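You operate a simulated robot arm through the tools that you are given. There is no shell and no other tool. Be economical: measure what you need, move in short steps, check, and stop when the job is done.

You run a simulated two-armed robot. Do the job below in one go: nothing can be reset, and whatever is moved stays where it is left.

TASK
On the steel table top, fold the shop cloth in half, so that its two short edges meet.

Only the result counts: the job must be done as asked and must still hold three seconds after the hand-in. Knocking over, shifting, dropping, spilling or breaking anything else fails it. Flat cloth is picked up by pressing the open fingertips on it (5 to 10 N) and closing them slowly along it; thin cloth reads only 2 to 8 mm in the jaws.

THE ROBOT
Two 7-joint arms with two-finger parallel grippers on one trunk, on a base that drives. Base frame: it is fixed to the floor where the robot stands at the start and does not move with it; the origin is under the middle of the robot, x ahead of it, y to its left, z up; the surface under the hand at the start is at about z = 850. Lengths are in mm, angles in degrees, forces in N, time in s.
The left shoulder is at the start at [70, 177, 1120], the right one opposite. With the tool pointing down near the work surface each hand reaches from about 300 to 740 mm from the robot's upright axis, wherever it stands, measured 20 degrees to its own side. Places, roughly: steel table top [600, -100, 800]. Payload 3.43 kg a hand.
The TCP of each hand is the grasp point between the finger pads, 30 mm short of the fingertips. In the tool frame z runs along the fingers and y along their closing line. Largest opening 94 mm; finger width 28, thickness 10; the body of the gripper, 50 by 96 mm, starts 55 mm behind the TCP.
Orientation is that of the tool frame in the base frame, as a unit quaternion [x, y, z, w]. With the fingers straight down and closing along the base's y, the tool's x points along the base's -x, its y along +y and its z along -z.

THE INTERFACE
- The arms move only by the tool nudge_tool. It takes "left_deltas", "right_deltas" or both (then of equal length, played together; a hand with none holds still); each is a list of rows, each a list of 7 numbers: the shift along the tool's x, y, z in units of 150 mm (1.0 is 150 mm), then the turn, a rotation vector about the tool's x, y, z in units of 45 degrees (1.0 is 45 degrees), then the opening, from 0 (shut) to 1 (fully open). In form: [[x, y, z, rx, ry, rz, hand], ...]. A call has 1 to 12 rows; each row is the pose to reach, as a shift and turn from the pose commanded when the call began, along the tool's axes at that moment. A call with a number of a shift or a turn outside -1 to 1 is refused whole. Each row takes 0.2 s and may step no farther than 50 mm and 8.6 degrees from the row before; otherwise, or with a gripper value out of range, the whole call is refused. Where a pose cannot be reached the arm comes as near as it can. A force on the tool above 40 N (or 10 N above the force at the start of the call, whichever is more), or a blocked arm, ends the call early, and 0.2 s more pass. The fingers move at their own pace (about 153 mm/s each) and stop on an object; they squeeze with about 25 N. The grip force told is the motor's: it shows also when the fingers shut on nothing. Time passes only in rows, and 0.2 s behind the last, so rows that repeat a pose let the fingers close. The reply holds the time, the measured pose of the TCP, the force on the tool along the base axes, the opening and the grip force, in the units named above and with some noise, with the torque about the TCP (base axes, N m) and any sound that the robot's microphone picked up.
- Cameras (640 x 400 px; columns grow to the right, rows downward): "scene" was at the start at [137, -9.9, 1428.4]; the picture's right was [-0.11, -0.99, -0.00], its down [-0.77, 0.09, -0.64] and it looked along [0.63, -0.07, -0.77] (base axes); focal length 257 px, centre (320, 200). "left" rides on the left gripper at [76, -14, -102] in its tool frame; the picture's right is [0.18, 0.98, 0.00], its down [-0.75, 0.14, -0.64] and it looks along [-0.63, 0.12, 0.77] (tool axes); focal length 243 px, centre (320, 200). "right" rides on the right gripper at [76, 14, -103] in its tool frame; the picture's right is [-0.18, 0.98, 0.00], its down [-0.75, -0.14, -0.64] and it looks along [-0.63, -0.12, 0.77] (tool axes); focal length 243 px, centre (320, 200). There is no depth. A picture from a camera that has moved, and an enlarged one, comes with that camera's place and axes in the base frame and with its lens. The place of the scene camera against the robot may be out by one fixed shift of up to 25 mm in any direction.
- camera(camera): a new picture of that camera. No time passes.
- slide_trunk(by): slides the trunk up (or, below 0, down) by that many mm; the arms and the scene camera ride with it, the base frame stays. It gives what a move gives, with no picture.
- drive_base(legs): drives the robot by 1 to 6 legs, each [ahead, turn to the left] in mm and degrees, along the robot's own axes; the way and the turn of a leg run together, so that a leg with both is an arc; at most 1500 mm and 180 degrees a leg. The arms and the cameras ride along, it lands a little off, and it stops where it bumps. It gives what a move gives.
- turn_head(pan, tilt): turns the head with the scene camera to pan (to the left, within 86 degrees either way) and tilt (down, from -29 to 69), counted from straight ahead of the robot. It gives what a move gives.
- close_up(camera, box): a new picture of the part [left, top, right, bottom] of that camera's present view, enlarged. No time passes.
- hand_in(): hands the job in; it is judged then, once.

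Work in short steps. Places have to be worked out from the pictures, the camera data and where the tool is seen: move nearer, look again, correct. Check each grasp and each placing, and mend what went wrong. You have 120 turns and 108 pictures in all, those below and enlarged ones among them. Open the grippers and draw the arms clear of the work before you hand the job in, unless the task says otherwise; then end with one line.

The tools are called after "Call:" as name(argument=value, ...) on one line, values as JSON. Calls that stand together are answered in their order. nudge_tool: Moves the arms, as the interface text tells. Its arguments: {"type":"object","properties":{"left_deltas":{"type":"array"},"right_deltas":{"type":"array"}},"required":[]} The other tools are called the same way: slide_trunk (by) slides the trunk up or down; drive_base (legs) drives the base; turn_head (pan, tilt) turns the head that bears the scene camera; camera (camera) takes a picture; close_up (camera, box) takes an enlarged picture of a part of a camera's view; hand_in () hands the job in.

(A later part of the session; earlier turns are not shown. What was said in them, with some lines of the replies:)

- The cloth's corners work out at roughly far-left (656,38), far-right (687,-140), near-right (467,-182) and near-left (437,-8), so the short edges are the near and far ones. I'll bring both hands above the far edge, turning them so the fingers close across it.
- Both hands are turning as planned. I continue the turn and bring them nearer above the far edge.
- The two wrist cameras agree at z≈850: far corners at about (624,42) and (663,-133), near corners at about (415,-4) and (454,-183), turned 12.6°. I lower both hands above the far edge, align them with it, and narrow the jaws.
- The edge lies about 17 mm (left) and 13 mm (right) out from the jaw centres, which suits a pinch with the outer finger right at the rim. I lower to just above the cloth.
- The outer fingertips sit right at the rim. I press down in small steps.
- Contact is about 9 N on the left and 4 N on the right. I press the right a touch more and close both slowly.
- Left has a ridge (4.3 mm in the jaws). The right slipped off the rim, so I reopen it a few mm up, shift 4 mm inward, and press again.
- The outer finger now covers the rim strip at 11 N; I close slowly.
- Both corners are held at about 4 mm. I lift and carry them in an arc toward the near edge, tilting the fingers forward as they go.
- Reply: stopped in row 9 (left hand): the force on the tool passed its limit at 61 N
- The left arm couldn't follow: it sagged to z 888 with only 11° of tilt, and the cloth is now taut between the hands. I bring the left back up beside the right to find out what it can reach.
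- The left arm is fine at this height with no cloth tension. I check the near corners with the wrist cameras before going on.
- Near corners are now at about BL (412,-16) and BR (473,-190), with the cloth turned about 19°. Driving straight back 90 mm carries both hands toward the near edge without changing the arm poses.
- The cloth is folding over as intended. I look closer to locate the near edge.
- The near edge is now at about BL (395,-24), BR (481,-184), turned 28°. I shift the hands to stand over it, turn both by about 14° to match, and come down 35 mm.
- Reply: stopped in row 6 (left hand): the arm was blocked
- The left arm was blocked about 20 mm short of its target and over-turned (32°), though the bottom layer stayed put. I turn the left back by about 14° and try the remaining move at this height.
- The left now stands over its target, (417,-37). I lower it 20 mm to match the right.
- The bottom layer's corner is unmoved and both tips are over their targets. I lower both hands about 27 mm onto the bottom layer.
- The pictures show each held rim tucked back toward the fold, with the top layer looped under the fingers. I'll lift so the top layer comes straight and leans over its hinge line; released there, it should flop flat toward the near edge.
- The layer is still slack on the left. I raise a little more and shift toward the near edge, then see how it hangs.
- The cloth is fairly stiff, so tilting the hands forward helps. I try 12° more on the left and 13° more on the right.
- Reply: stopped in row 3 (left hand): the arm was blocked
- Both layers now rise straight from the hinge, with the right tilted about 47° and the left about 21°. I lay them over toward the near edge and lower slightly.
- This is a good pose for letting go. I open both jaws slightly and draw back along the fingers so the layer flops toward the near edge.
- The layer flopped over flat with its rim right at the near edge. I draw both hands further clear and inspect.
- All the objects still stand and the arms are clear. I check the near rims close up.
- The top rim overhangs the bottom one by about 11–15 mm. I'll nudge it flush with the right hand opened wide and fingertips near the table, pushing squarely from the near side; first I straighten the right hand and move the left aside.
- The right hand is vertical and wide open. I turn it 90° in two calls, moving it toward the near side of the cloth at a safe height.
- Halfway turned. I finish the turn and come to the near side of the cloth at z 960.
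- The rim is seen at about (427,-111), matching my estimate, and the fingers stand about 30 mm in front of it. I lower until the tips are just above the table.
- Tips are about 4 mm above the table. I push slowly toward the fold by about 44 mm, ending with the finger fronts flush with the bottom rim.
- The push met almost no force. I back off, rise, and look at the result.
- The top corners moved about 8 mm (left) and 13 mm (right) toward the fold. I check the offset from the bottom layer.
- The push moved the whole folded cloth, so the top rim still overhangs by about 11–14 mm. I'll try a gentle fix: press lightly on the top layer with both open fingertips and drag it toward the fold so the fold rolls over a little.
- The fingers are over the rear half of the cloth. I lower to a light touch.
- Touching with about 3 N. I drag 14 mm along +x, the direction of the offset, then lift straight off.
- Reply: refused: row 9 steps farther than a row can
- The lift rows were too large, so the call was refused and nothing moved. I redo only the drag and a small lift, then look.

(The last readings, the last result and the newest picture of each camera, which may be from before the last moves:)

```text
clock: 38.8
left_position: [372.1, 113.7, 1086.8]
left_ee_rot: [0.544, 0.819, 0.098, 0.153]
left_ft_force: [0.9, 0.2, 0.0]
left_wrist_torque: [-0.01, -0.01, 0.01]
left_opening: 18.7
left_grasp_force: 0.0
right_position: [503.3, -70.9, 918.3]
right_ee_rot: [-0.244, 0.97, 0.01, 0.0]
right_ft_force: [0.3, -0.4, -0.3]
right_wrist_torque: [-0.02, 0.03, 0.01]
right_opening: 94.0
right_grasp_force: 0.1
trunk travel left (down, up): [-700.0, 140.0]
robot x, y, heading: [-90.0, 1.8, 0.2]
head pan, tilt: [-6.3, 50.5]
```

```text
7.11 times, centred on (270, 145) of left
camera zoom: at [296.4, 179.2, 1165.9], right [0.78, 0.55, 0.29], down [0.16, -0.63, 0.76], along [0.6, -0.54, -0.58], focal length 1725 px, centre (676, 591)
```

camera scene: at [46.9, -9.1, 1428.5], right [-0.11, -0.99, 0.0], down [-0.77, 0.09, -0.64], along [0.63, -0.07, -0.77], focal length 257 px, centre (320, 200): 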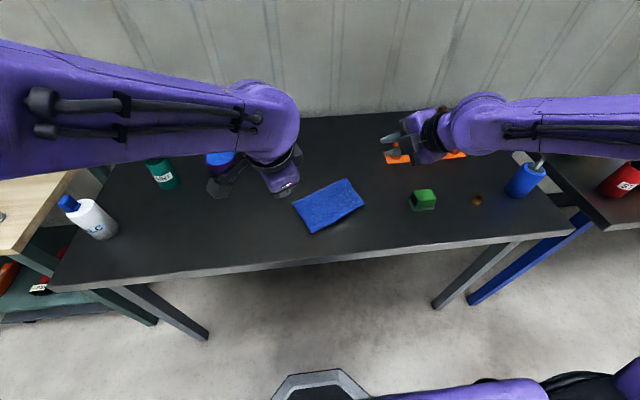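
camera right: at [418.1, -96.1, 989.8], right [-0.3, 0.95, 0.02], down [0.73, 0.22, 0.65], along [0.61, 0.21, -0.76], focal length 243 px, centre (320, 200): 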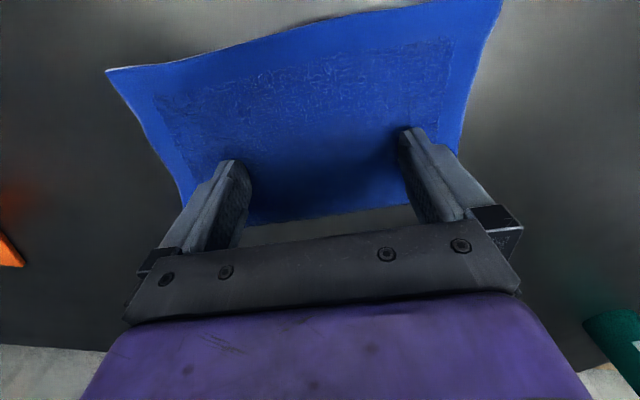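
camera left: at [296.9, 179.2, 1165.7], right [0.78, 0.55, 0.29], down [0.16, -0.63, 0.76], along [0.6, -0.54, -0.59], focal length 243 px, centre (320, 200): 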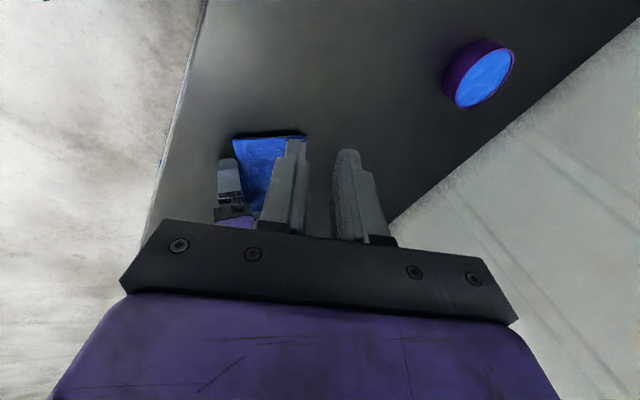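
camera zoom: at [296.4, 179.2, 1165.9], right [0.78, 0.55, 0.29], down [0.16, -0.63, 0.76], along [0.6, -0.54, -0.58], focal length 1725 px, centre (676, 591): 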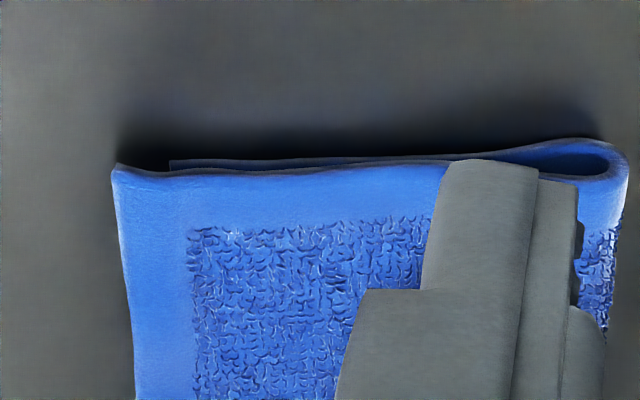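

The cloth again slid as one piece, with the layers' offset unchanged at about 12 mm. The fold is flat, square and close to flush, so more pushing would only risk it. I withdraw the right hand clear.

Call:
nudge_tool(right_deltas=[[0, 0, -0.25, 0, 0, 0, 0.6], [0, 0, -0.5, 0, 0, 0, 0.6], [0, -0.1, -0.75, 0, 0, 0, 0.6], [0.1, -0.35, -0.85, 0, 0, 0, 0.6], [0.2, -0.6, -0.9, 0, 0, 0, 0.6], [0.3, -0.85, -0.9, 0, 0, 0, 0.6]])

Call:
camera(camera="right")

Call:
camera(camera="scene")

```text
clock: 40.2
left_position: [373.3, 112.5, 1087.8]
left_ee_rot: [0.544, 0.819, 0.098, 0.152]
left_ft_force: [0.5, 0.1, -1.2]
left_wrist_torque: [0.0, 0.0, 0.01]
left_opening: 18.8
left_grasp_force: 0.1
right_position: [525.7, -210.8, 1047.3]
right_ee_rot: [-0.245, 0.97, 0.009, 0.002]
right_ft_force: [-0.2, -0.8, -0.3]
right_wrist_torque: [0.03, -0.01, -0.01]
right_opening: 56.5
right_grasp_force: 0.1
trunk travel left (down, up): [-700.0, 140.0]
robot x, y, heading: [-89.3, -3.1, -0.4]
head pan, tilt: [-6.3, 50.5]
```

```text
35 pictures are left
camera right: at [452.6, -236.8, 1150.1], right [-0.3, 0.95, 0.02], down [0.73, 0.22, 0.64], along [0.61, 0.21, -0.76], focal length 243 px, centre (320, 200)
```

right: 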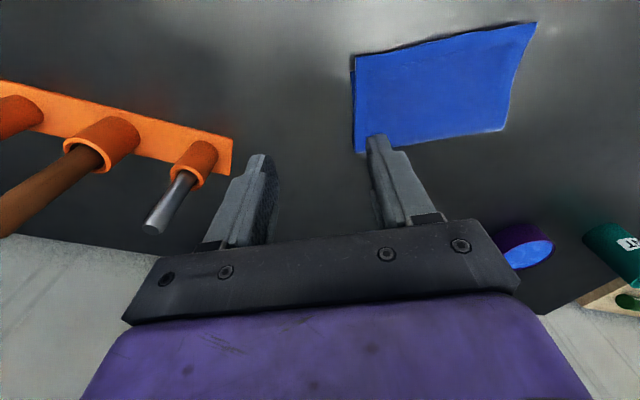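

```text
34 pictures are left
camera scene: at [48.0, -11.7, 1428.4], right [-0.11, -0.99, 0.0], down [-0.77, 0.09, -0.64], along [0.63, -0.07, -0.77], focal length 257 px, centre (320, 200)
```

scene: 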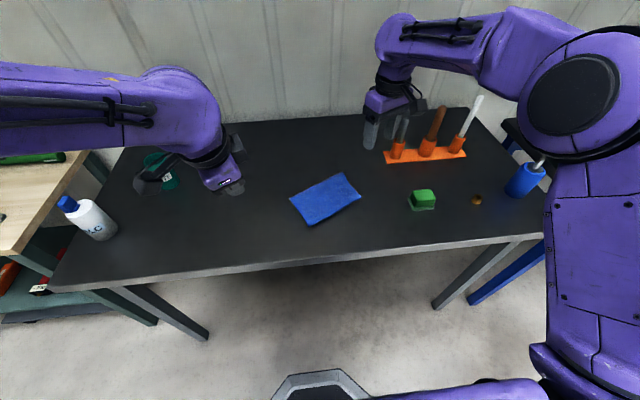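

The cloth lies folded flat, everything else stands where it was, and both hands are open and clear. I hand in.

Call:
hand_in()

```text
The job is handed in.
```

I folded the shop cloth in half on the steel table with its two short edges together, but they aren't quite flush: the top edge overhangs the bottom by about 12 mm. Two tries to even that out only slid the whole cloth, so I left it; both grippers are open and clear, and nothing else was moved.
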